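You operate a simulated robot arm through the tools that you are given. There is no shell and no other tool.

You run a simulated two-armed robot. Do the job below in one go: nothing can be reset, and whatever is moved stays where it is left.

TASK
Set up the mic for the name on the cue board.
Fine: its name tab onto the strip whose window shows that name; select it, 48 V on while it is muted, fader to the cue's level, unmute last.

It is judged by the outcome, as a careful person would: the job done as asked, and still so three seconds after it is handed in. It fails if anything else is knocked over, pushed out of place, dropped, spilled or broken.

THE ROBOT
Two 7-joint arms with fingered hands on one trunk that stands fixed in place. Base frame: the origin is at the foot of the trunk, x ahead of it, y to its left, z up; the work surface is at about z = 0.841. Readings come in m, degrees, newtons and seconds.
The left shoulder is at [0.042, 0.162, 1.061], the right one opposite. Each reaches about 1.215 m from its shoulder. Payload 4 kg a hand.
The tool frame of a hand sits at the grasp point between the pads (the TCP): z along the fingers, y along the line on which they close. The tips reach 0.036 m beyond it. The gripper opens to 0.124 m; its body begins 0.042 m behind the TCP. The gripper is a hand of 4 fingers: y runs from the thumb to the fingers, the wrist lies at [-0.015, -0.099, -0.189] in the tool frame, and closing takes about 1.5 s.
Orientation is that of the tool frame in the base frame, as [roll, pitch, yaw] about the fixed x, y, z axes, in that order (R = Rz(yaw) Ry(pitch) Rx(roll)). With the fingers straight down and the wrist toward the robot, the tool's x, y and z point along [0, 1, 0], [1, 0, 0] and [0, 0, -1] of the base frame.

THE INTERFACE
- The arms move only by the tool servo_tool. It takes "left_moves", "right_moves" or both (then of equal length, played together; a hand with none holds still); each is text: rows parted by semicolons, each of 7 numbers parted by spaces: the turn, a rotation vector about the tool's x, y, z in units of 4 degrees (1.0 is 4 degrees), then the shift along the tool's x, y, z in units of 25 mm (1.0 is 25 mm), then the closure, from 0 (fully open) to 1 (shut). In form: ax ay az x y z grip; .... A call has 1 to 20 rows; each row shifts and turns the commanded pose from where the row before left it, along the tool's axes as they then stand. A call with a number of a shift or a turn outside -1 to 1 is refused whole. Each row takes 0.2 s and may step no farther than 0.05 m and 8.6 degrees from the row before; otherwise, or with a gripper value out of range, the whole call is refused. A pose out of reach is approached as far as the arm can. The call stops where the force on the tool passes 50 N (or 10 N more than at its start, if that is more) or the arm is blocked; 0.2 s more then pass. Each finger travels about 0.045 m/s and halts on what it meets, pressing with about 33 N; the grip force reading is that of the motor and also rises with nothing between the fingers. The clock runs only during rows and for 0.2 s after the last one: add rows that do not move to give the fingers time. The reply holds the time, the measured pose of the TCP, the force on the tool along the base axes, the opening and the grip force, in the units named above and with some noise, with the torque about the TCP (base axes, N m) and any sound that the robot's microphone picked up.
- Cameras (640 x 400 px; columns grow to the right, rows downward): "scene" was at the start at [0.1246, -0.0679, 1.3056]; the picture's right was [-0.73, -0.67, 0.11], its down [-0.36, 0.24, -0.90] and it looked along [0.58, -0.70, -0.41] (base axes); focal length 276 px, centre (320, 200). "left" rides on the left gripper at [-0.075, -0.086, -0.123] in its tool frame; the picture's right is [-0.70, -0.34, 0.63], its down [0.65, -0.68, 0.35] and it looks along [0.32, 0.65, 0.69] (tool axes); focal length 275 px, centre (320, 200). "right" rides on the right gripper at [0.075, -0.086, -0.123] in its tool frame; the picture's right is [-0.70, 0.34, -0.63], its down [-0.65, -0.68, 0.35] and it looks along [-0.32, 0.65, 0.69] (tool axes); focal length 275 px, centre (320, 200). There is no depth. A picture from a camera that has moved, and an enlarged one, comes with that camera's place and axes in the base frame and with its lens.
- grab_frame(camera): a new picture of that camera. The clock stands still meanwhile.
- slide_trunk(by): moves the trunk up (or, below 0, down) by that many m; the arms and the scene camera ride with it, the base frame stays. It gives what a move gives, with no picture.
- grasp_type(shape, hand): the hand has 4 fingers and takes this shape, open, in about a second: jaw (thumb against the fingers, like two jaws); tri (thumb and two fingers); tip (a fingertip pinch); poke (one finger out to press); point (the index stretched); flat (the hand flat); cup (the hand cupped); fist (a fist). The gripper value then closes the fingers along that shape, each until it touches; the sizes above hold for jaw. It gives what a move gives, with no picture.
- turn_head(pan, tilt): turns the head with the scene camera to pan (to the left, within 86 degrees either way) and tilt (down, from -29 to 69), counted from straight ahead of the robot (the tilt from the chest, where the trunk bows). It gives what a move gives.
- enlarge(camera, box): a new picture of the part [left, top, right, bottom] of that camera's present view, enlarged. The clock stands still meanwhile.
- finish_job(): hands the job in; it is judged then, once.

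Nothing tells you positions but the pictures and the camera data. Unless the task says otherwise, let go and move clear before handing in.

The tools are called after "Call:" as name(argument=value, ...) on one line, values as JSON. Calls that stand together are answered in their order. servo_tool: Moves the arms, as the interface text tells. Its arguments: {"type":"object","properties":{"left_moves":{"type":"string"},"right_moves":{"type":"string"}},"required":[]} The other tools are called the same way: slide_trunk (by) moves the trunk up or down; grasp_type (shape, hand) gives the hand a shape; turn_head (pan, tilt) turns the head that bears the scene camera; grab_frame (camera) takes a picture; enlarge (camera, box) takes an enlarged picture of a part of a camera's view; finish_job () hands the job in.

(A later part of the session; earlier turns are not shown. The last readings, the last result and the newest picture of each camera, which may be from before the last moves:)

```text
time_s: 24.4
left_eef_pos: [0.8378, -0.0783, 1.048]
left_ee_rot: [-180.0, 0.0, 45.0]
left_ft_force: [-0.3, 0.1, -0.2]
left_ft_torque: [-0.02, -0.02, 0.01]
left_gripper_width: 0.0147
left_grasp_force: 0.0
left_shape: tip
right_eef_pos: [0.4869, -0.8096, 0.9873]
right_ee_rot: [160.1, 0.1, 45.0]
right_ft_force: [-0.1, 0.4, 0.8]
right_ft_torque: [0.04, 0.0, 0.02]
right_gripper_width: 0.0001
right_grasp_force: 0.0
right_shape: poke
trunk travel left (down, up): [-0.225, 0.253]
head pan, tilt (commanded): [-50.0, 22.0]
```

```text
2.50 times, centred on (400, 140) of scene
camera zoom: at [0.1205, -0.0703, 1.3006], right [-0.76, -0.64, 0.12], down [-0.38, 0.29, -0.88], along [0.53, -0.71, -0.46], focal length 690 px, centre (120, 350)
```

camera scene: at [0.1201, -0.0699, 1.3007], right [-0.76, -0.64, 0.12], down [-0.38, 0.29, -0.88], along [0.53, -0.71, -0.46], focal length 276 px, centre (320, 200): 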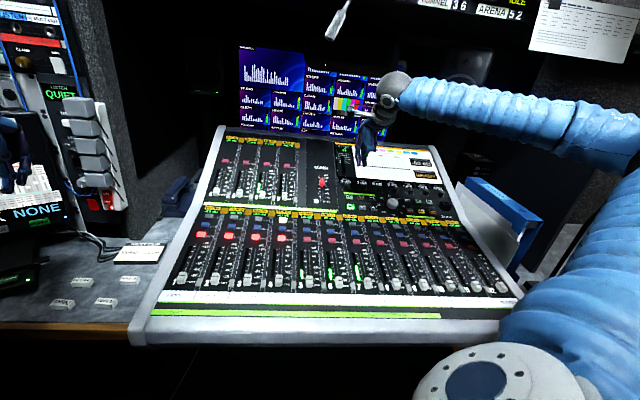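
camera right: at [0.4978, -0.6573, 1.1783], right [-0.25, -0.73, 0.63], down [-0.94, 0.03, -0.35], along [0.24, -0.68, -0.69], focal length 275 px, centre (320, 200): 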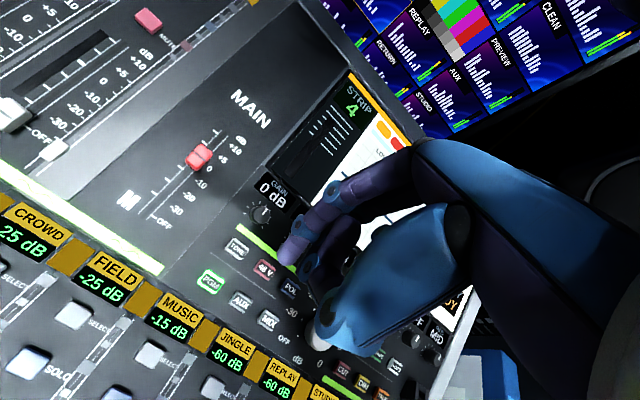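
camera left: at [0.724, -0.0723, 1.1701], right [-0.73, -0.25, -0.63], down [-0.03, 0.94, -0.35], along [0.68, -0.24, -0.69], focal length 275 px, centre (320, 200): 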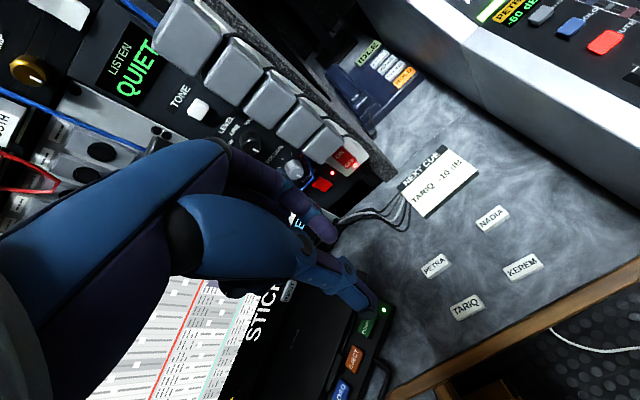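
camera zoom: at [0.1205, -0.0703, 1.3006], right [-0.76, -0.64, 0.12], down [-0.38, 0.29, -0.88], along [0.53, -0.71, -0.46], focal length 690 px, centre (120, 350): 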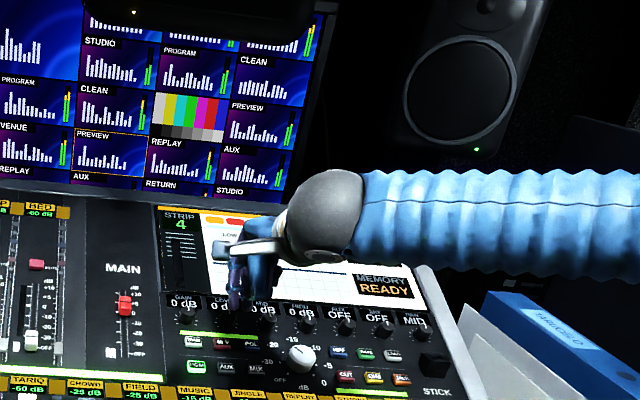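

Aligned within a few mm of the 48 V button. Descending along the finger axis.

Call:
servo_tool(right_moves="0 0 0 0 0 0.9 0;0 0 0 0 0 0.9 0")

Call:
enlarge(camera="right", box=[160, 180, 360, 355])

```text
time_s: 25.0
left_eef_pos: [0.8378, -0.0793, 1.0478]
left_ee_rot: [-180.0, 0.0, 45.2]
left_ft_force: [-0.7, 0.4, 0.6]
left_ft_torque: [0.03, -0.04, 0.02]
left_gripper_width: 0.0142
left_grasp_force: 0.0
left_shape: tip
right_eef_pos: [0.4979, -0.8184, 0.945]
right_ee_rot: [160.1, 0.0, 45.0]
right_ft_force: [0.4, -0.1, -0.9]
right_ft_torque: [0.0, -0.01, -0.01]
right_gripper_width: 0.0002
right_grasp_force: 0.0
right_shape: poke
trunk travel left (down, up): [-0.225, 0.253]
head pan, tilt (commanded): [-50.0, 22.0]
```

```text
2.29 times, centred on (260, 268) of right
camera zoom: at [0.4648, -0.6783, 1.0297], right [-0.42, -0.56, 0.71], down [-0.83, -0.09, -0.56], along [0.38, -0.82, -0.43], focal length 629 px, centre (457, 46)
```

zoom: 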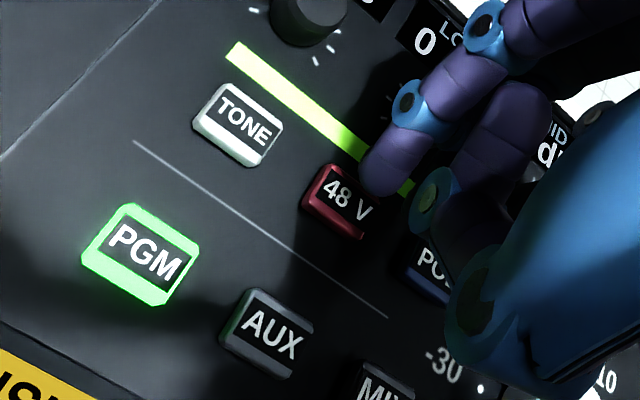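

Call:
servo_tool(right_moves="0 0 0 0 0 0.4 0;0 0 0 0 0 0.12 0;0 0 0 0 0 0.12 0")

Call:
enlarge(camera="right", box=[160, 180, 360, 355])

```text
time_s: 25.8
left_eef_pos: [0.8374, -0.0778, 1.0485]
left_ee_rot: [180.0, 0.1, 45.1]
left_ft_force: [0.8, -1.0, -0.6]
left_ft_torque: [0.05, 0.01, -0.04]
left_gripper_width: 0.0144
left_grasp_force: 0.1
left_shape: tip
right_eef_pos: [0.502, -0.8228, 0.9311]
right_ee_rot: [160.1, 0.1, 45.0]
right_ft_force: [-0.4, 0.9, 0.3]
right_ft_torque: [0.02, 0.0, 0.0]
right_gripper_width: 0.0001
right_grasp_force: 0.1
right_shape: poke
trunk travel left (down, up): [-0.225, 0.253]
head pan, tilt (commanded): [-50.0, 22.0]
```

```text
2.29 times, centred on (260, 268) of right
camera zoom: at [0.4681, -0.6827, 1.0161], right [-0.42, -0.56, 0.71], down [-0.83, -0.09, -0.56], along [0.38, -0.82, -0.43], focal length 629 px, centre (457, 46)
```

zoom: 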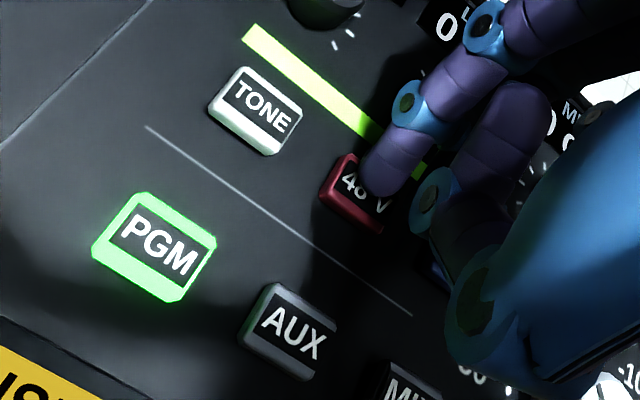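

Call:
servo_tool(right_moves="0 0 0 0 0 0.12 0;0 0 0 0 0 0.1 0")

Call:
enlarge(camera="right", box=[160, 180, 360, 355])

```text
time_s: 26.4
left_eef_pos: [0.8361, -0.078, 1.0497]
left_ee_rot: [179.9, 0.0, 45.1]
left_ft_force: [0.5, 0.0, 0.5]
left_ft_torque: [0.01, 0.01, 0.0]
left_gripper_width: 0.0145
left_grasp_force: 0.0
left_shape: tip
right_eef_pos: [0.5034, -0.8232, 0.9282]
right_ee_rot: [159.9, -0.1, 45.0]
right_ft_force: [-1.8, 2.6, 11.8]
right_ft_torque: [0.02, -0.11, 0.03]
right_gripper_width: 0.0001
right_grasp_force: 0.1
right_shape: poke
trunk travel left (down, up): [-0.225, 0.253]
head pan, tilt (commanded): [-50.0, 22.0]
heard: click
```

```text
2.29 times, centred on (260, 268) of right
camera zoom: at [0.4693, -0.6833, 1.0131], right [-0.42, -0.56, 0.71], down [-0.82, -0.09, -0.56], along [0.38, -0.82, -0.43], focal length 629 px, centre (457, 46)
```

zoom: 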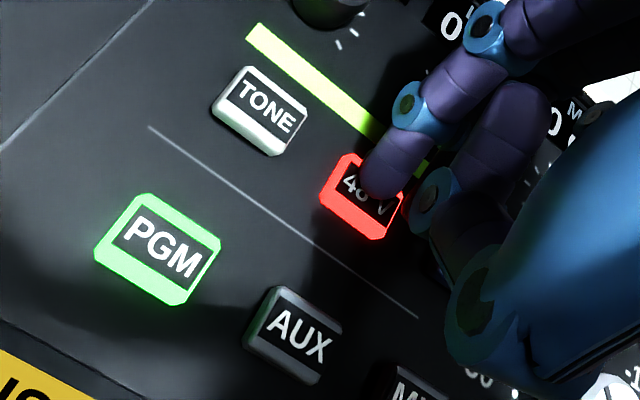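

A click was heard and the 48 V button lit red while strip 4 is still muted. I'll back the finger away, level the hand, and return the right hand to its starting view over the console so its camera can watch the fader.

Call:
servo_tool(right_moves="0 0 0 0 0 -1 0;0 0 0 0 0 -1 0;0 0 0 0 0 -1 0;0 0 0 0 0 -1 0;1 0 0 0 0 -0.5 0;1 0 0 0 0 -0.5 0;1 0 0 0 0 -0.5 0;1 0 0 0 0 -0.5 0;1 0 0 0 0 -0.5 0;0 0 0 0 0 -1 0;0 0 0 0 0 -1 0;0 0 0 0 0 -1 0")

Call:
enlarge(camera="scene", box=[320, 130, 480, 230])

Call:
enlarge(camera="scene", box=[160, 190, 360, 315])

```text
time_s: 29.0
left_eef_pos: [0.8375, -0.0775, 1.0482]
left_ee_rot: [179.9, 0.0, 45.1]
left_ft_force: [-0.3, 0.9, -0.4]
left_ft_torque: [0.01, 0.0, -0.02]
left_gripper_width: 0.0145
left_grasp_force: 0.0
left_shape: tip
right_eef_pos: [0.4706, -0.7881, 1.154]
right_ee_rot: [-179.9, 0.0, 44.9]
right_ft_force: [-0.9, -0.3, 1.1]
right_ft_torque: [0.02, 0.0, -0.04]
right_gripper_width: 0.0004
right_grasp_force: 0.0
right_shape: poke
trunk travel left (down, up): [-0.225, 0.253]
head pan, tilt (commanded): [-50.0, 22.0]
```

```text
4.00 times, centred on (400, 180) of scene
camera zoom: at [0.1203, -0.0697, 1.3007], right [-0.76, -0.64, 0.12], down [-0.38, 0.29, -0.88], along [0.53, -0.71, -0.46], focal length 1105 px, centre (0, 280)
```

zoom: 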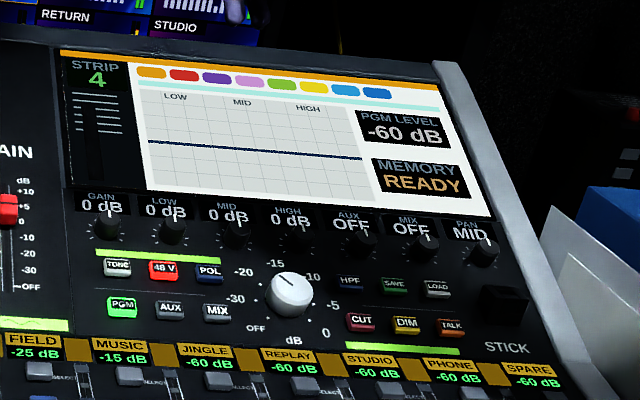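

```text
3.20 times, centred on (260, 252) of scene
camera zoom: at [0.1203, -0.0697, 1.3007], right [-0.76, -0.64, 0.12], down [-0.38, 0.29, -0.88], along [0.53, -0.71, -0.46], focal length 884 px, centre (512, 32)
```

zoom: 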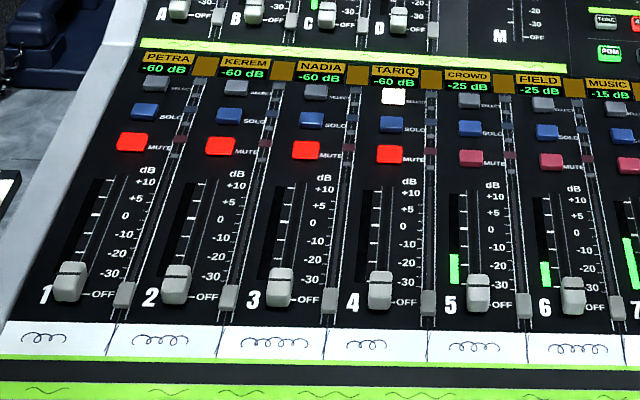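

48 V is lit with STRIP 4 selected and only that button changed. Now I'll return the right hand to a viewing pose.

Call:
servo_tool(right_moves="0 0 -0.9375 0 0 0 0;0 0 -0.9375 0 0 0 0;0 0 -0.9375 0 0 0 0;0 0 -0.9375 0 0 0 0;0 0 -0.9375 0 0 0 0;0 0 -0.9375 0 0 0 0;0 0 -0.9375 0 0 0 0;0 0 -0.9375 0 0 0 0;0 0 -0.9375 0 0 0 0;0 0 -0.9375 0 0 0 0;0 0 -0.9375 0 0 0 0;0 0 -0.9375 0 0 0 0")

Call:
servo_tool(right_moves="0 0 0 0.8 -0.2 0 0;0 0 0 0.8 -0.2 0 0;0 0 0 0.8 -0.2 0 0;0 0 0 0.8 -0.2 0 0;0 0 0 0.8 -0.2 0 0;0 0 0 0.8 -0.2 0 0;0 0 0 0.8 -0.2 0 0;0 0 0 0.8 -0.2 0 0")

Call:
grab_frame(camera="right")

Call:
grab_frame(camera="scene")

```text
time_s: 31.6
left_eef_pos: [0.8369, -0.0793, 1.0489]
left_ee_rot: [180.0, 0.0, 45.1]
left_ft_force: [0.0, 0.1, 0.6]
left_ft_torque: [0.0, 0.01, 0.04]
left_gripper_width: 0.0144
left_grasp_force: 0.0
left_shape: tip
right_eef_pos: [0.47, -0.7906, 1.1547]
right_ee_rot: [-179.9, 0.1, 90.2]
right_ft_force: [0.2, 0.6, 0.4]
right_ft_torque: [0.01, 0.0, 0.01]
right_gripper_width: 0.0001
right_grasp_force: 0.0
right_shape: poke
trunk travel left (down, up): [-0.225, 0.253]
head pan, tilt (commanded): [-50.0, 22.0]
```

```text
time_s: 33.4
left_eef_pos: [0.8377, -0.078, 1.0488]
left_ee_rot: [179.9, 0.0, 45.0]
left_ft_force: [0.2, 0.0, 0.8]
left_ft_torque: [0.01, -0.02, 0.02]
left_gripper_width: 0.0141
left_grasp_force: 0.2
left_shape: tip
right_eef_pos: [0.4306, -0.6302, 1.1556]
right_ee_rot: [-179.9, 0.1, 90.0]
right_ft_force: [-0.3, 0.8, -0.5]
right_ft_torque: [0.03, -0.02, -0.04]
right_gripper_width: 0.0001
right_grasp_force: 0.1
right_shape: poke
trunk travel left (down, up): [-0.225, 0.253]
head pan, tilt (commanded): [-50.0, 22.0]
```

```text
taken
camera right: at [0.3453, -0.5553, 1.2773], right [0.34, -0.7, 0.63], down [-0.68, -0.64, -0.34], along [0.65, -0.32, -0.69], focal length 275 px, centre (320, 200)
```

right: 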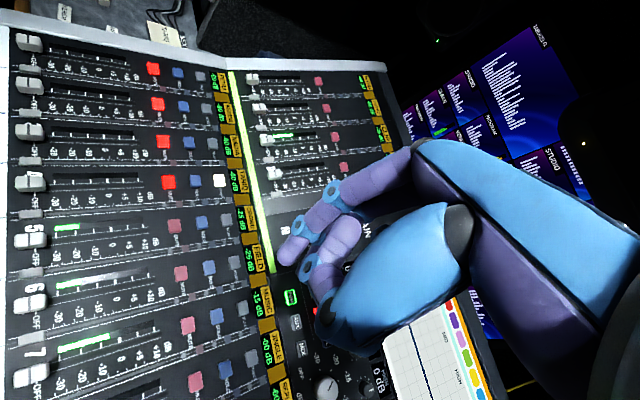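

```text
taken
camera scene: at [0.1204, -0.0697, 1.3006], right [-0.76, -0.64, 0.12], down [-0.38, 0.29, -0.88], along [0.53, -0.71, -0.46], focal length 276 px, centre (320, 200)
```

scene: 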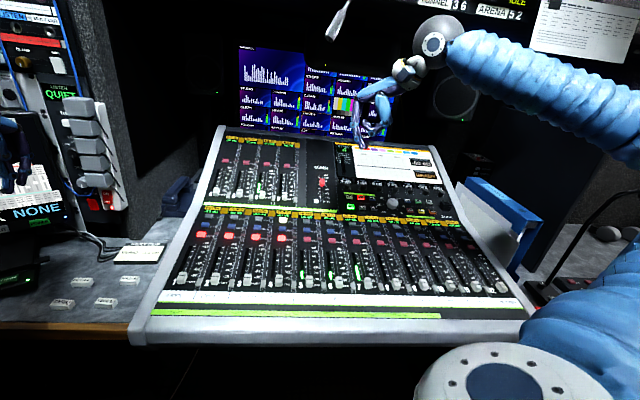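

The right camera sees strip 4 near its left edge; I'll turn that hand 16° for a better view. Meanwhile the left hand goes to the poke shape for pushing the fader.

Call:
servo_tool(right_moves="0 0 -1 0 0 0 0;0 0 -1 0 0 0 0;0 0 -1 0 0 0 0;0 0 -1 0 0 0 0")

Call:
grasp_type(hand="left", shape="poke")

Call:
grab_frame(camera="right")

Call:
grab_frame(camera="left")

```text
time_s: 34.4
left_eef_pos: [0.8374, -0.0789, 1.048]
left_ee_rot: [180.0, 0.1, 45.1]
left_ft_force: [-0.8, 0.5, 0.1]
left_ft_torque: [0.04, 0.01, 0.0]
left_gripper_width: 0.0142
left_grasp_force: 0.0
left_shape: tip
right_eef_pos: [0.4296, -0.6299, 1.1555]
right_ee_rot: [-179.9, 0.0, 106.1]
right_ft_force: [1.1, 0.3, -0.1]
right_ft_torque: [0.01, -0.02, 0.01]
right_gripper_width: 0.0
right_grasp_force: 0.1
right_shape: poke
trunk travel left (down, up): [-0.225, 0.253]
head pan, tilt (commanded): [-50.0, 22.0]
```

```text
time_s: 35.3
left_eef_pos: [0.8372, -0.0793, 1.0482]
left_ee_rot: [180.0, 0.1, 45.2]
left_ft_force: [-0.3, 0.4, -0.7]
left_ft_torque: [0.02, 0.02, 0.0]
left_gripper_width: 0.0
left_grasp_force: 0.0
left_shape: poke
right_eef_pos: [0.4288, -0.6311, 1.1553]
right_ee_rot: [-179.9, 0.0, 106.1]
right_ft_force: [0.5, 0.1, -0.7]
right_ft_torque: [0.01, 0.03, -0.01]
right_gripper_width: 0.0001
right_grasp_force: 0.1
right_shape: poke
trunk travel left (down, up): [-0.225, 0.253]
head pan, tilt (commanded): [-50.0, 22.0]
```

```text
taken
camera right: at [0.3274, -0.5818, 1.2774], right [0.52, -0.58, 0.63], down [-0.48, -0.81, -0.35], along [0.71, -0.12, -0.69], focal length 275 px, centre (320, 200)
```

right: 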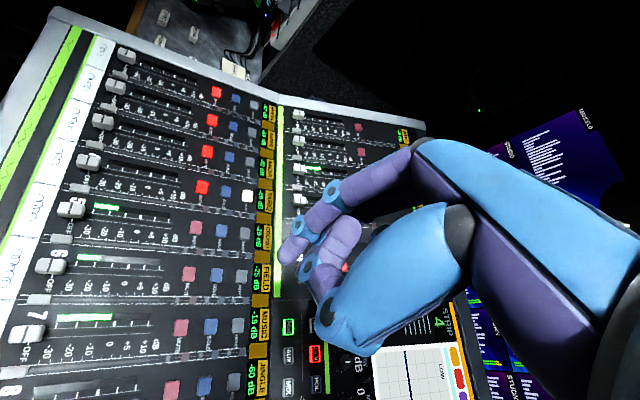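

```text
taken
camera left: at [0.7239, -0.0722, 1.1706], right [-0.73, -0.26, -0.63], down [-0.03, 0.94, -0.35], along [0.68, -0.24, -0.69], focal length 275 px, centre (320, 200)
```

left: 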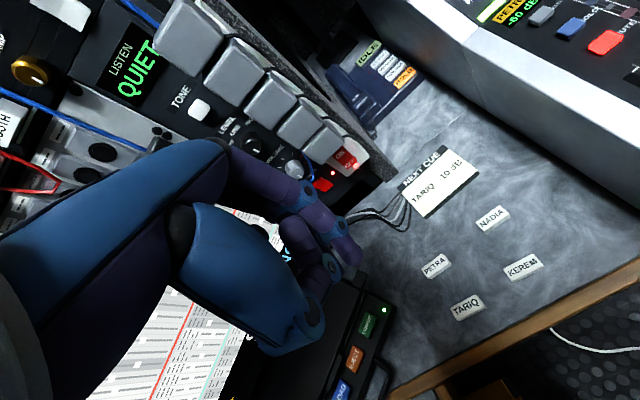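

Call:
enlarge(camera="right", box=[30, 120, 190, 220])

Call:
enlarge(camera="scene", box=[220, 220, 340, 320])

```text
4.00 times, centred on (110, 170) of right
camera zoom: at [0.3274, -0.5818, 1.2774], right [0.52, -0.58, 0.63], down [-0.48, -0.81, -0.35], along [0.71, -0.12, -0.69], focal length 1101 px, centre (1160, 320)
```

zoom: 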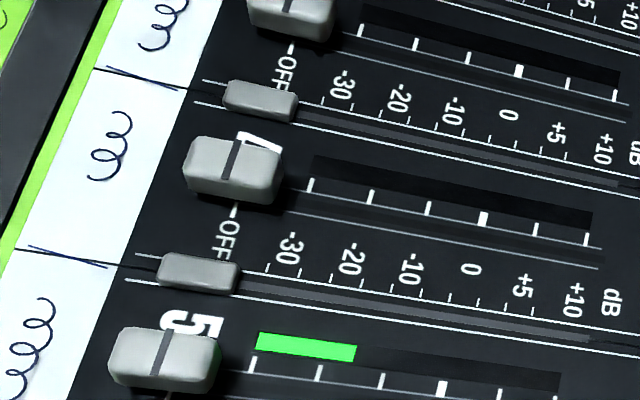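

```text
4.00 times, centred on (280, 270) of scene
camera zoom: at [0.1205, -0.07, 1.3006], right [-0.76, -0.64, 0.12], down [-0.38, 0.29, -0.88], along [0.53, -0.71, -0.46], focal length 1105 px, centre (480, -80)
```

zoom: 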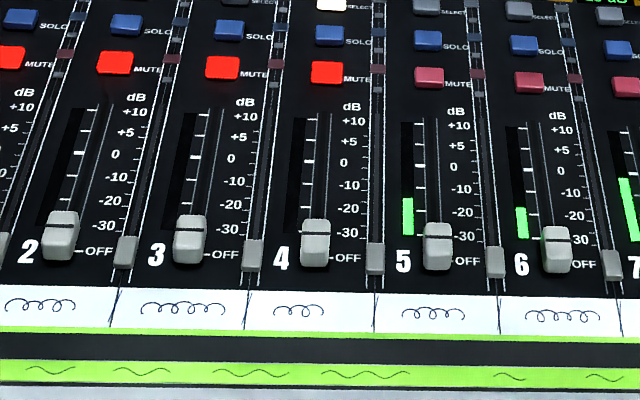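

Strip 4's fader is at OFF (knob top near z ≈ 0.845, panel ≈ 0.822). The −10 mark lies about 55 mm further up the strip, with ticks every ~18 mm. I'll bring the left hand over, behind the knob and high.

Call:
servo_tool(left_moves="0 0 0 -1 -0.15 0 0;0 0 0 -1 -0.15 0 0;0 0 0 -1 -0.15 0 0;0 0 0 -1 -0.15 0 0;0 0 0 -1 -0.15 0 0;0 0 0 -1 -0.15 0 0;0 0 0 -1 -0.15 0 0;0 0 0 -1 -0.15 0 0;0 0 0 -1 -0.15 0 0;0 0 0 -1 -0.15 0 0;0 0 0 -1 -0.15 0 0;0 0 0 -1 -0.15 0 0;0 0 0 -1 -0.15 0 0;0 0 0 -1 -0.15 0 0;0 0 0 -1 -0.15 0 0;0 0 0 -1 -0.15 0 0;0 0 0 -1 -0.15 0 0;0 0 0 -1 -0.15 0 0;0 0 0 -0.9 -0.15 0 0;0 0 0 -0.9 -0.15 0 0")

Call:
grab_frame(camera="left")

Call:
grab_frame(camera="right")

Call:
grab_frame(camera="scene")

```text
time_s: 39.5
left_eef_pos: [0.4332, -0.3753, 1.0462]
left_ee_rot: [179.9, 0.0, 45.0]
left_ft_force: [0.8, -0.1, 0.2]
left_ft_torque: [0.03, -0.01, 0.0]
left_gripper_width: 0.0004
left_grasp_force: 0.0
left_shape: poke
right_eef_pos: [0.4298, -0.6289, 1.1561]
right_ee_rot: [179.9, 0.0, 106.0]
right_ft_force: [0.7, 0.8, 0.3]
right_ft_torque: [0.02, -0.02, -0.01]
right_gripper_width: 0.0
right_grasp_force: 0.1
right_shape: poke
trunk travel left (down, up): [-0.225, 0.253]
head pan, tilt (commanded): [-50.0, 22.0]
```

```text
taken
camera left: at [0.3187, -0.369, 1.1687], right [-0.73, -0.26, -0.63], down [-0.03, 0.94, -0.35], along [0.68, -0.23, -0.69], focal length 275 px, centre (320, 200)
```

left: 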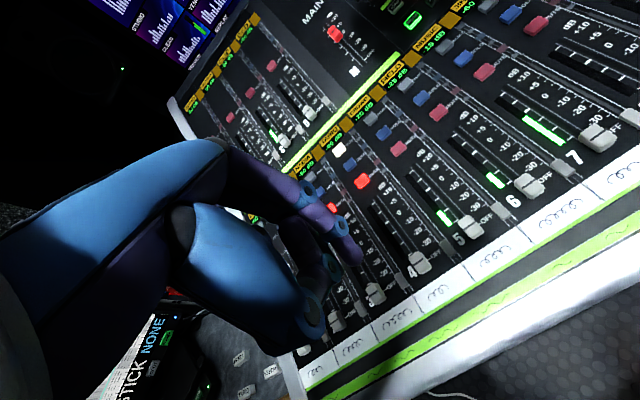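

```text
taken
camera right: at [0.3271, -0.5822, 1.2773], right [0.52, -0.58, 0.63], down [-0.48, -0.81, -0.35], along [0.71, -0.12, -0.69], focal length 275 px, centre (320, 200)
```

right: 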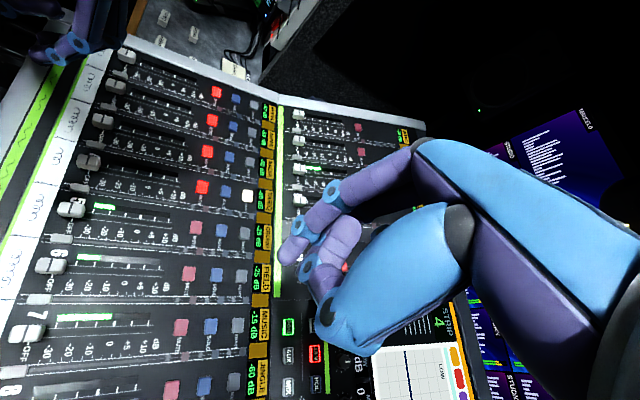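

```text
taken
camera scene: at [0.1201, -0.0704, 1.3006], right [-0.76, -0.64, 0.12], down [-0.38, 0.29, -0.88], along [0.53, -0.71, -0.46], focal length 276 px, centre (320, 200)
```

scene: 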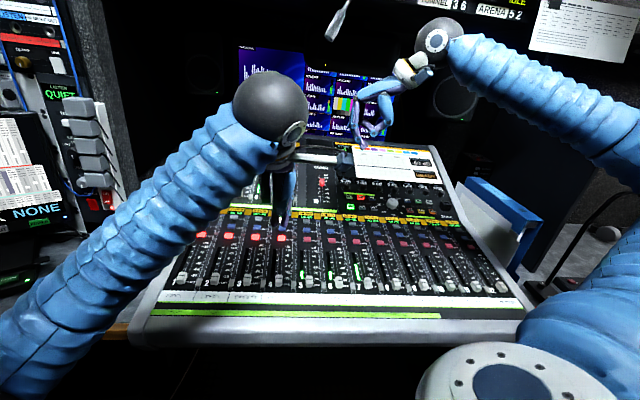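

The left fingertip is above label cell 4, just behind fader 4's knob as intended. Descending to a few centimetres above and checking.

Call:
servo_tool(left_moves="0 0 0 0 0 1 0;0 0 0 0 0 1 0;0 0 0 0 0 1 0;0 0 0 0 0 1 0;0 0 0 0 0 1 0;0 0 0 0 0 0.8 0")

Call:
grab_frame(camera="left")

Call:
enlarge(camera="right", box=[0, 60, 200, 220])

```text
time_s: 40.9
left_eef_pos: [0.4332, -0.3752, 0.9032]
left_ee_rot: [179.9, 0.0, 45.1]
left_ft_force: [-0.1, 0.0, 0.2]
left_ft_torque: [0.0, 0.03, 0.04]
left_gripper_width: 0.0
left_grasp_force: 0.1
left_shape: poke
right_eef_pos: [0.4308, -0.6302, 1.1559]
right_ee_rot: [-179.9, -0.1, 105.9]
right_ft_force: [0.0, -0.9, -0.9]
right_ft_torque: [-0.03, 0.0, 0.0]
right_gripper_width: 0.0001
right_grasp_force: 0.1
right_shape: poke
trunk travel left (down, up): [-0.225, 0.253]
head pan, tilt (commanded): [-50.0, 22.0]
```

```text
taken
camera left: at [0.3195, -0.3691, 1.0259], right [-0.73, -0.26, -0.63], down [-0.03, 0.94, -0.35], along [0.68, -0.23, -0.69], focal length 275 px, centre (320, 200)
```

left: 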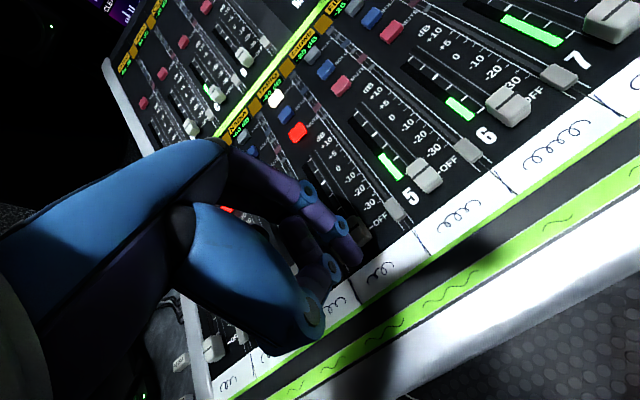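

```text
2.50 times, centred on (100, 140) of right
camera zoom: at [0.3275, -0.5818, 1.2773], right [0.52, -0.58, 0.63], down [-0.48, -0.81, -0.35], along [0.71, -0.12, -0.69], focal length 688 px, centre (870, 350)
```

zoom: 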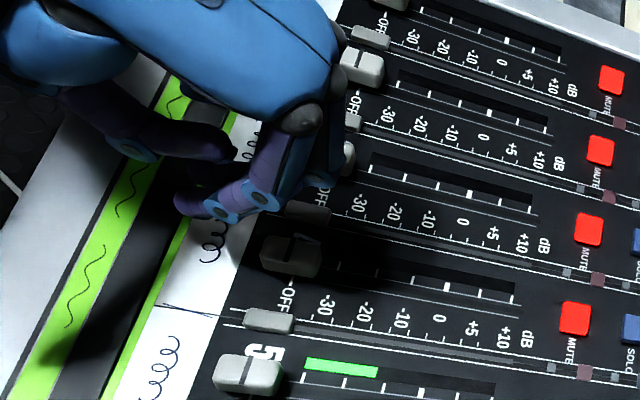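

Call:
servo_tool(left_moves="0 0 0 0 0 0.6 0;0 0 0 0 0 0.5 0;0 0 0 0 0 0.2 0;0 0 0 0 0 0.2 0")

Call:
enlarge(camera="left", box=[280, 180, 440, 310])

Call:
enlarge(camera="right", box=[0, 60, 200, 220])

```text
time_s: 41.9
left_eef_pos: [0.4354, -0.3746, 0.8654]
left_ee_rot: [-179.9, 0.0, 45.0]
left_ft_force: [-0.6, 0.5, -0.3]
left_ft_torque: [0.04, -0.02, -0.02]
left_gripper_width: 0.0001
left_grasp_force: 0.1
left_shape: poke
right_eef_pos: [0.4291, -0.6294, 1.1557]
right_ee_rot: [-179.9, 0.0, 106.0]
right_ft_force: [-0.1, -0.2, 0.3]
right_ft_torque: [-0.01, 0.02, -0.02]
right_gripper_width: 0.0
right_grasp_force: 0.0
right_shape: poke
trunk travel left (down, up): [-0.225, 0.253]
head pan, tilt (commanded): [-50.0, 22.0]
```

```text
3.08 times, centred on (360, 245) of left
camera zoom: at [0.3212, -0.369, 0.987], right [-0.73, -0.25, -0.63], down [-0.03, 0.94, -0.35], along [0.68, -0.24, -0.69], focal length 847 px, centre (197, 62)
```

zoom: 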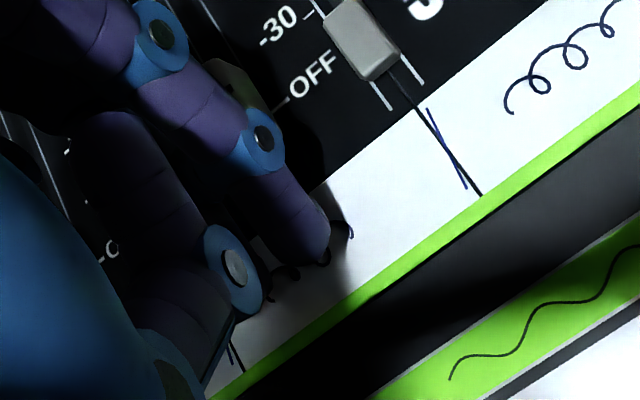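

```text
2.50 times, centred on (100, 140) of right
camera zoom: at [0.3273, -0.582, 1.2773], right [0.52, -0.58, 0.63], down [-0.48, -0.81, -0.35], along [0.71, -0.12, -0.69], focal length 688 px, centre (870, 350)
```

zoom: 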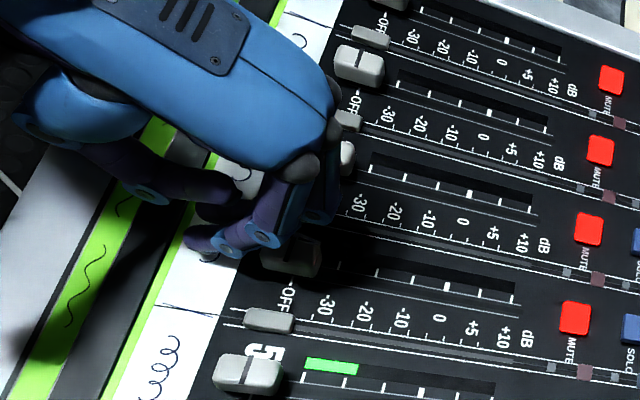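

Call:
enlarge(camera="right", box=[50, 120, 150, 190])

Call:
enlarge(camera="left", box=[310, 190, 400, 270])

Call:
enlarge(camera="scene", box=[220, 200, 360, 320])

```text
5.71 times, centred on (100, 155) of right
camera zoom: at [0.3273, -0.582, 1.2773], right [0.52, -0.58, 0.63], down [-0.48, -0.81, -0.35], along [0.71, -0.12, -0.69], focal length 1573 px, centre (1577, 457)
```

zoom: 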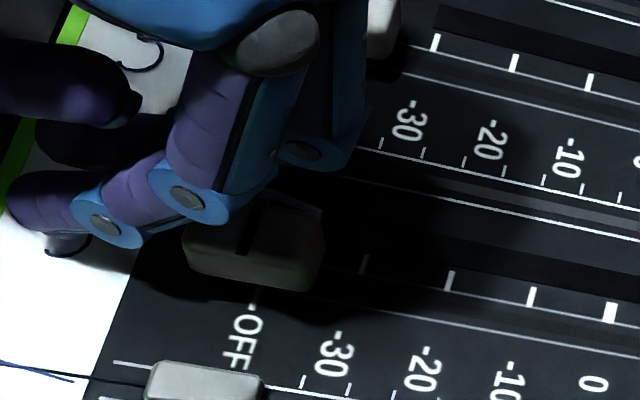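

```text
5.00 times, centred on (355, 230) of left
camera zoom: at [0.3212, -0.369, 0.987], right [-0.73, -0.25, -0.63], down [-0.03, 0.94, -0.35], along [0.68, -0.24, -0.69], focal length 1376 px, centre (145, 50)
```

zoom: 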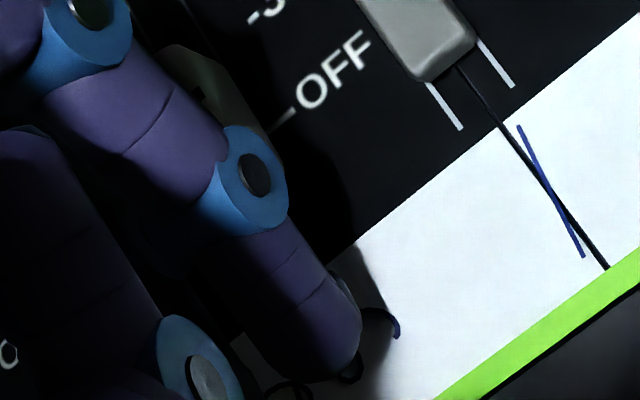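

```text
3.33 times, centred on (290, 260) of scene
camera zoom: at [0.1204, -0.0702, 1.3006], right [-0.76, -0.64, 0.12], down [-0.38, 0.29, -0.88], along [0.53, -0.71, -0.46], focal length 920 px, centre (420, 0)
```

zoom: 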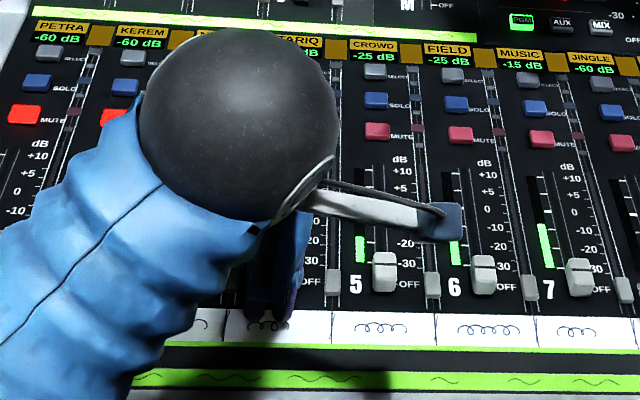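

The finger is right behind the knob. I'll push gently up the strip by 10 mm and see whether the knob moves.

Call:
servo_tool(left_moves="0 0 0 0 0.2 -0.02 0;0 0 0 0 0.2 -0.02 0")

Call:
enlarge(camera="right", box=[50, 120, 150, 190])

```text
time_s: 42.5
left_eef_pos: [0.4414, -0.3803, 0.8664]
left_ee_rot: [180.0, -0.1, 45.1]
left_ft_force: [-0.6, 0.3, 1.3]
left_ft_torque: [0.04, 0.01, -0.04]
left_gripper_width: 0.0
left_grasp_force: 0.1
left_shape: poke
right_eef_pos: [0.4297, -0.6301, 1.1555]
right_ee_rot: [-179.9, 0.1, 106.0]
right_ft_force: [0.5, -0.4, 0.6]
right_ft_torque: [0.0, -0.01, -0.02]
right_gripper_width: 0.0001
right_grasp_force: 0.1
right_shape: poke
trunk travel left (down, up): [-0.225, 0.253]
head pan, tilt (commanded): [-50.0, 22.0]
```

```text
5.71 times, centred on (100, 155) of right
camera zoom: at [0.3272, -0.5819, 1.2774], right [0.52, -0.58, 0.63], down [-0.48, -0.81, -0.35], along [0.71, -0.12, -0.69], focal length 1573 px, centre (1577, 457)
```

zoom: 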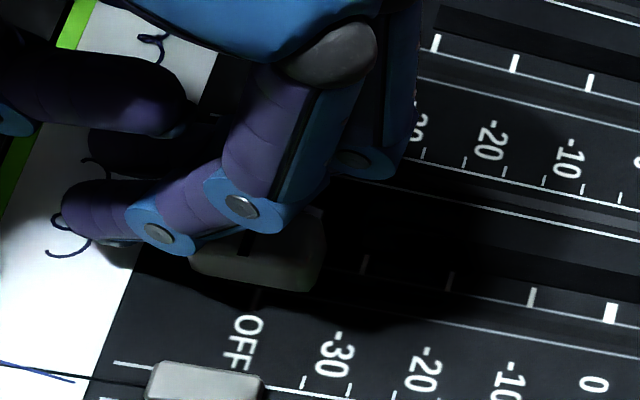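

Call:
servo_tool(left_moves="0 0 0 0 0.2 -0.02 0;0 0 0 0 0.2 -0.02 0")

Call:
enlarge(camera="right", box=[50, 120, 150, 190])

Call:
enlarge(camera="left", box=[310, 180, 410, 270])

```text
time_s: 43.1
left_eef_pos: [0.4471, -0.3889, 0.8679]
left_ee_rot: [179.9, 0.1, 45.2]
left_ft_force: [0.9, 1.2, 2.2]
left_ft_torque: [-0.01, 0.01, 0.01]
left_gripper_width: 0.0
left_grasp_force: 0.0
left_shape: poke
right_eef_pos: [0.4305, -0.6295, 1.1551]
right_ee_rot: [-180.0, 0.0, 105.9]
right_ft_force: [0.6, 0.5, -0.4]
right_ft_torque: [-0.03, 0.04, -0.02]
right_gripper_width: 0.0
right_grasp_force: 0.0
right_shape: poke
trunk travel left (down, up): [-0.225, 0.253]
head pan, tilt (commanded): [-50.0, 22.0]
```

```text
5.71 times, centred on (100, 155) of right
camera zoom: at [0.3273, -0.5818, 1.2774], right [0.52, -0.58, 0.63], down [-0.48, -0.81, -0.35], along [0.71, -0.12, -0.69], focal length 1573 px, centre (1577, 457)
```

zoom: 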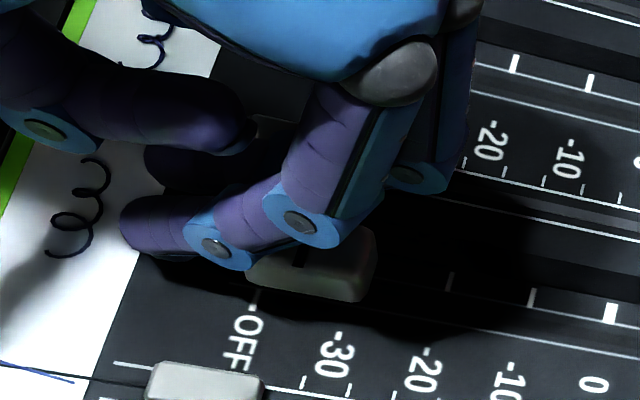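

```text
4.44 times, centred on (360, 225) of left
camera zoom: at [0.3344, -0.3825, 0.9899], right [-0.73, -0.26, -0.63], down [-0.03, 0.94, -0.35], along [0.68, -0.24, -0.69], focal length 1224 px, centre (142, 89)
```

zoom: 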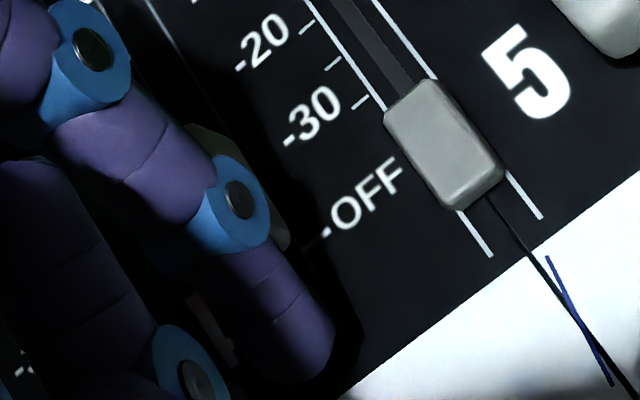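

The knob is now moving with the finger (about 11 mm so far). I'll push about 38 mm more, then check against the scale.

Call:
servo_tool(left_moves="0 0 0 0 0.2 -0.018 0;0 0 0 0 0.2 -0.018 0;0 0 0 0 0.2 -0.018 0;0 0 0 0 0.2 -0.018 0;0 0 0 0 0.2 -0.018 0;0 0 0 0 0.2 -0.018 0;0 0 0 0 0.2 -0.018 0;0 0 0 0 0.12 -0.01 0")

Call:
enlarge(camera="right", box=[70, 120, 190, 200])

Call:
enlarge(camera="left", box=[290, 160, 410, 270])

```text
time_s: 44.9
left_eef_pos: [0.4745, -0.4166, 0.8717]
left_ee_rot: [179.9, -0.1, 45.1]
left_ft_force: [-0.3, 3.2, 5.8]
left_ft_torque: [-0.05, -0.02, 0.02]
left_gripper_width: 0.0002
left_grasp_force: 0.0
left_shape: poke
right_eef_pos: [0.4288, -0.6296, 1.1556]
right_ee_rot: [-180.0, 0.0, 106.0]
right_ft_force: [0.3, 0.0, 0.6]
right_ft_torque: [0.02, -0.01, -0.01]
right_gripper_width: 0.0
right_grasp_force: 0.1
right_shape: poke
trunk travel left (down, up): [-0.225, 0.253]
head pan, tilt (commanded): [-50.0, 22.0]
```

```text
5.00 times, centred on (130, 160) of right
camera zoom: at [0.327, -0.5816, 1.2777], right [0.52, -0.58, 0.63], down [-0.48, -0.81, -0.35], along [0.71, -0.12, -0.69], focal length 1376 px, centre (1270, 400)
```

zoom: 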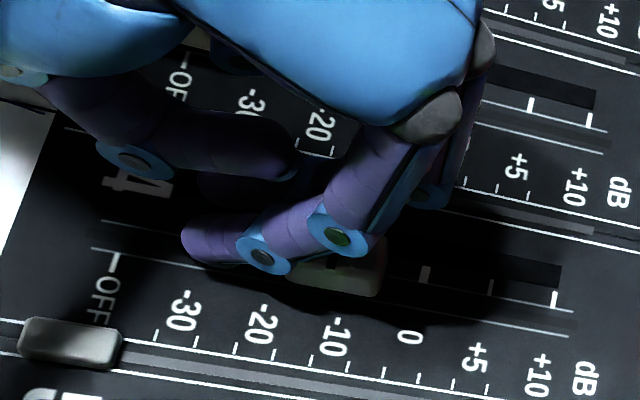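

```text
3.64 times, centred on (350, 215) of left
camera zoom: at [0.3611, -0.4097, 0.9938], right [-0.73, -0.26, -0.63], down [-0.03, 0.94, -0.35], along [0.68, -0.24, -0.69], focal length 1001 px, centre (211, 146)
```

zoom: 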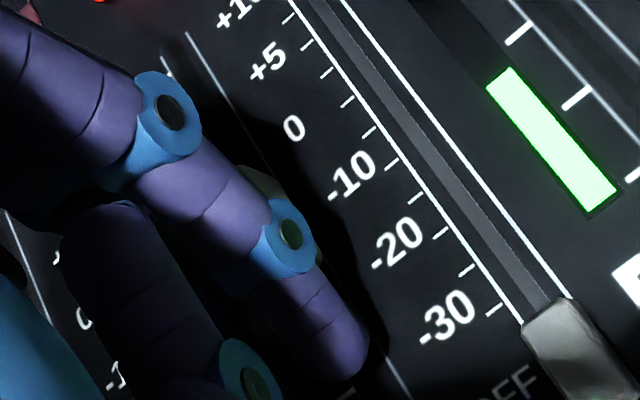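

The knob looks close to −10. I'll back the finger off and lift it to get a clear reading.

Call:
servo_tool(left_moves="0 0 0 0 -0.5 0 0;0 0 0 0 -0.5 -0.3 0;0 0 0 0 0 -1 0;0 0 0 0 0 -1 0;0 0 0 0 0 -1 0;0 0 0 0.8 -0.5 -0.5 0;0 0 0 1 -0.5 0 0;0 0 0 1 -0.5 0 0;0 0 0 1 -0.5 0 0;0 0 0 1 0 0 0")

Call:
enlarge(camera="right", box=[70, 120, 190, 200])

Call:
enlarge(camera="scene", box=[230, 200, 350, 300])

Call:
grab_frame(camera="left")

```text
time_s: 47.1
left_eef_pos: [0.5078, -0.2777, 0.9661]
left_ee_rot: [179.9, 0.1, 44.9]
left_ft_force: [0.9, 1.1, 0.5]
left_ft_torque: [-0.01, 0.01, -0.02]
left_gripper_width: 0.0
left_grasp_force: 0.1
left_shape: poke
right_eef_pos: [0.4294, -0.631, 1.1547]
right_ee_rot: [-179.8, 0.0, 106.0]
right_ft_force: [0.2, -0.3, 0.1]
right_ft_torque: [0.02, -0.02, -0.01]
right_gripper_width: 0.0
right_grasp_force: 0.0
right_shape: poke
trunk travel left (down, up): [-0.225, 0.253]
head pan, tilt (commanded): [-50.0, 22.0]
```

```text
5.00 times, centred on (130, 160) of right
camera zoom: at [0.3275, -0.5818, 1.2773], right [0.52, -0.58, 0.63], down [-0.48, -0.81, -0.35], along [0.71, -0.12, -0.69], focal length 1376 px, centre (1270, 400)
```

zoom: 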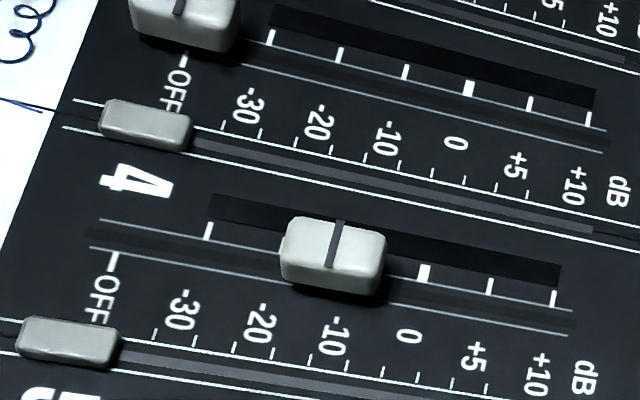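

```text
4.00 times, centred on (290, 250) of scene
camera zoom: at [0.1207, -0.07, 1.3005], right [-0.76, -0.64, 0.12], down [-0.38, 0.29, -0.88], along [0.53, -0.71, -0.46], focal length 1105 px, centre (440, 0)
```

zoom: 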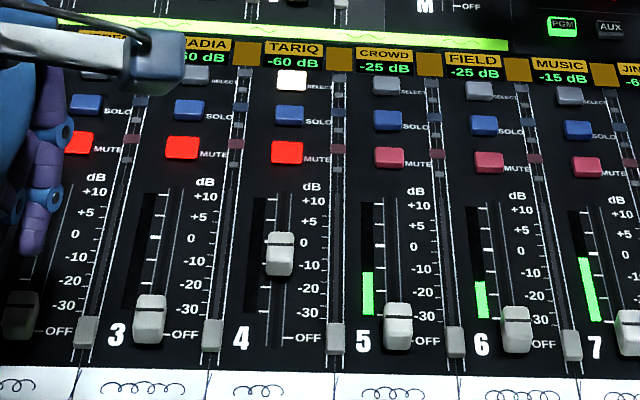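

```text
taken
camera left: at [0.393, -0.2717, 1.0878], right [-0.73, -0.25, -0.63], down [-0.03, 0.94, -0.35], along [0.68, -0.24, -0.69], focal length 275 px, centre (320, 200)
```

left: 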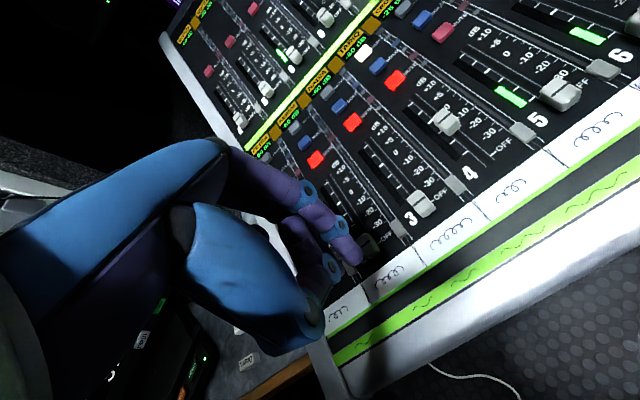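

The knob now sits a little below −10. I'll check whether the display shows a fader readout, and zoom tightly on the scale to measure the gap.

Call:
enlarge(camera="scene", box=[330, 130, 450, 205])

Call:
enlarge(camera="right", box=[110, 145, 170, 185])

Call:
enlarge(camera="right", box=[50, 180, 130, 235])

Call:
enlarge(camera="left", box=[390, 60, 510, 200])

Call:
enlarge(camera="scene", box=[260, 230, 340, 290])

```text
5.33 times, centred on (390, 168) of scene
camera zoom: at [0.1207, -0.07, 1.3005], right [-0.76, -0.64, 0.12], down [-0.38, 0.29, -0.88], along [0.53, -0.71, -0.46], focal length 1473 px, centre (-53, 373)
```

zoom: 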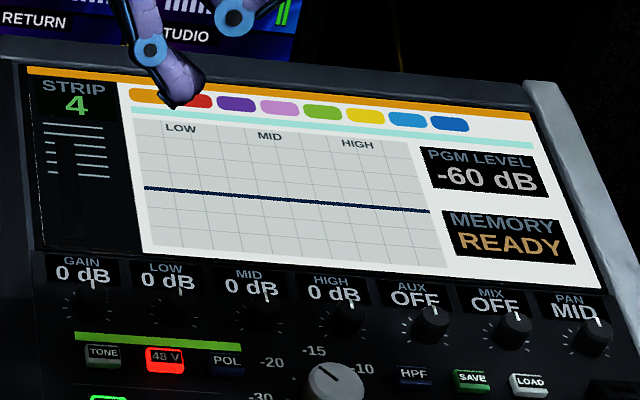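

```text
10.00 times, centred on (140, 165) of right
camera zoom: at [0.3275, -0.5818, 1.2773], right [0.52, -0.58, 0.63], down [-0.48, -0.81, -0.35], along [0.71, -0.12, -0.69], focal length 2753 px, centre (2120, 550)
```

zoom: 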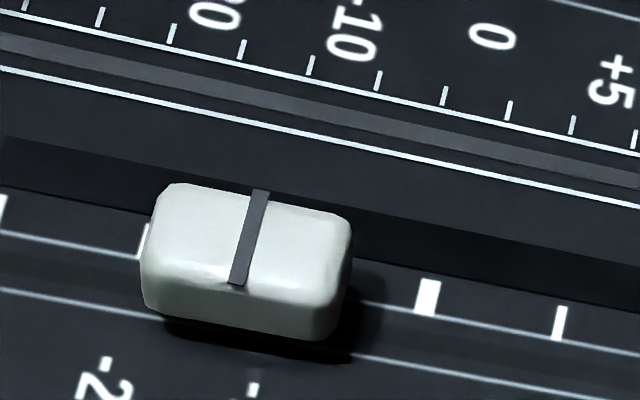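

```text
7.27 times, centred on (90, 208) of right
camera zoom: at [0.3275, -0.5818, 1.2773], right [0.52, -0.58, 0.63], down [-0.48, -0.81, -0.35], along [0.71, -0.12, -0.69], focal length 2002 px, centre (1993, 146)
```

zoom: 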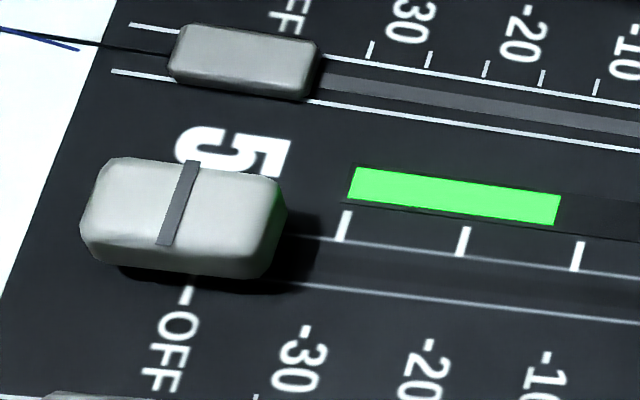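

```text
2.86 times, centred on (450, 130) of left
camera zoom: at [0.393, -0.2717, 1.0878], right [-0.73, -0.25, -0.63], down [-0.03, 0.94, -0.35], along [0.68, -0.24, -0.69], focal length 786 px, centre (-51, 400)
```

zoom: 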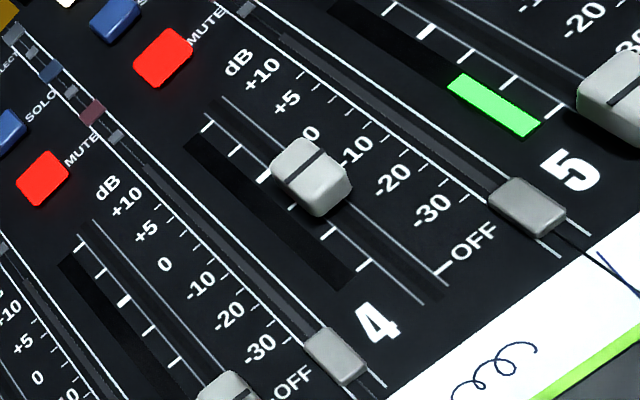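

```text
6.67 times, centred on (300, 260) of scene
camera zoom: at [0.1207, -0.07, 1.3005], right [-0.76, -0.64, 0.12], down [-0.38, 0.29, -0.88], along [0.53, -0.71, -0.46], focal length 1841 px, centre (453, -200)
```

zoom: 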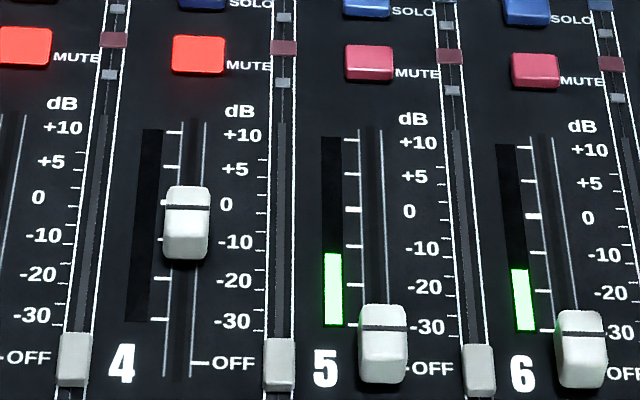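

No fader readout on the display, so I need the scale itself. I'll compare strip 4's line with neighbours resting at OFF in tight zooms.

Call:
enlarge(camera="scene", box=[280, 250, 320, 290])

Call:
enlarge(camera="scene", box=[240, 250, 280, 290])

Call:
enlarge(camera="scene", box=[272, 244, 308, 280])

Call:
enlarge(camera="right", box=[84, 104, 134, 144])

```text
10.00 times, centred on (300, 270) of scene
camera zoom: at [0.1207, -0.07, 1.3005], right [-0.76, -0.64, 0.12], down [-0.38, 0.29, -0.88], along [0.53, -0.71, -0.46], focal length 2762 px, centre (520, -500)
```

zoom: 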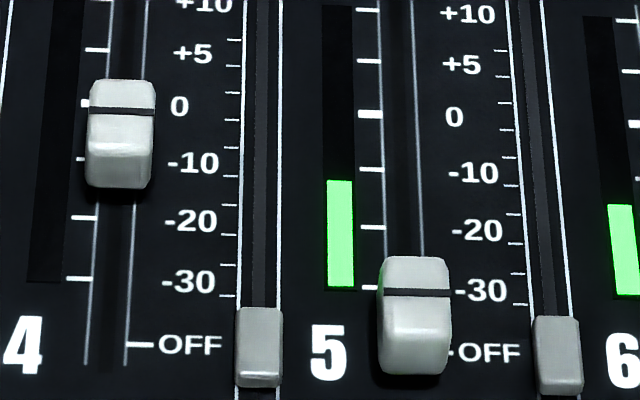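

```text
10.00 times, centred on (260, 270) of scene
camera zoom: at [0.1207, -0.07, 1.3005], right [-0.76, -0.64, 0.12], down [-0.38, 0.29, -0.88], along [0.53, -0.71, -0.46], focal length 2762 px, centre (920, -500)
```

zoom: 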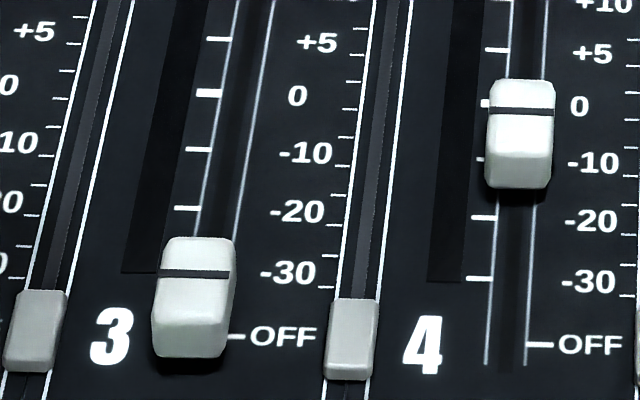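

```text
11.11 times, centred on (290, 262) of scene
camera zoom: at [0.1207, -0.07, 1.3005], right [-0.76, -0.64, 0.12], down [-0.38, 0.29, -0.88], along [0.53, -0.71, -0.46], focal length 3068 px, centre (653, -489)
```

zoom: 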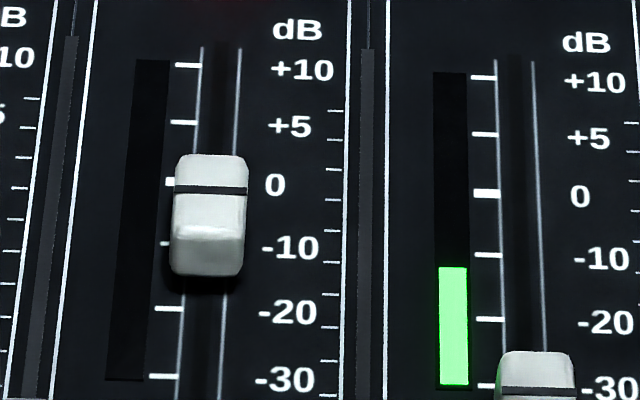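

```text
10.00 times, centred on (109, 124) of right
camera zoom: at [0.3275, -0.5818, 1.2773], right [0.52, -0.58, 0.63], down [-0.48, -0.81, -0.35], along [0.71, -0.12, -0.69], focal length 2753 px, centre (2430, 960)
```

zoom: 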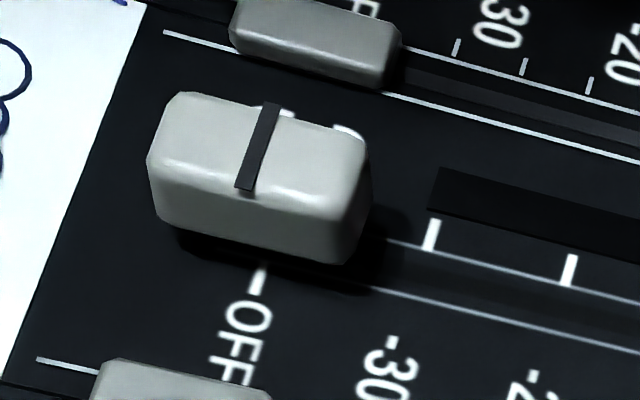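

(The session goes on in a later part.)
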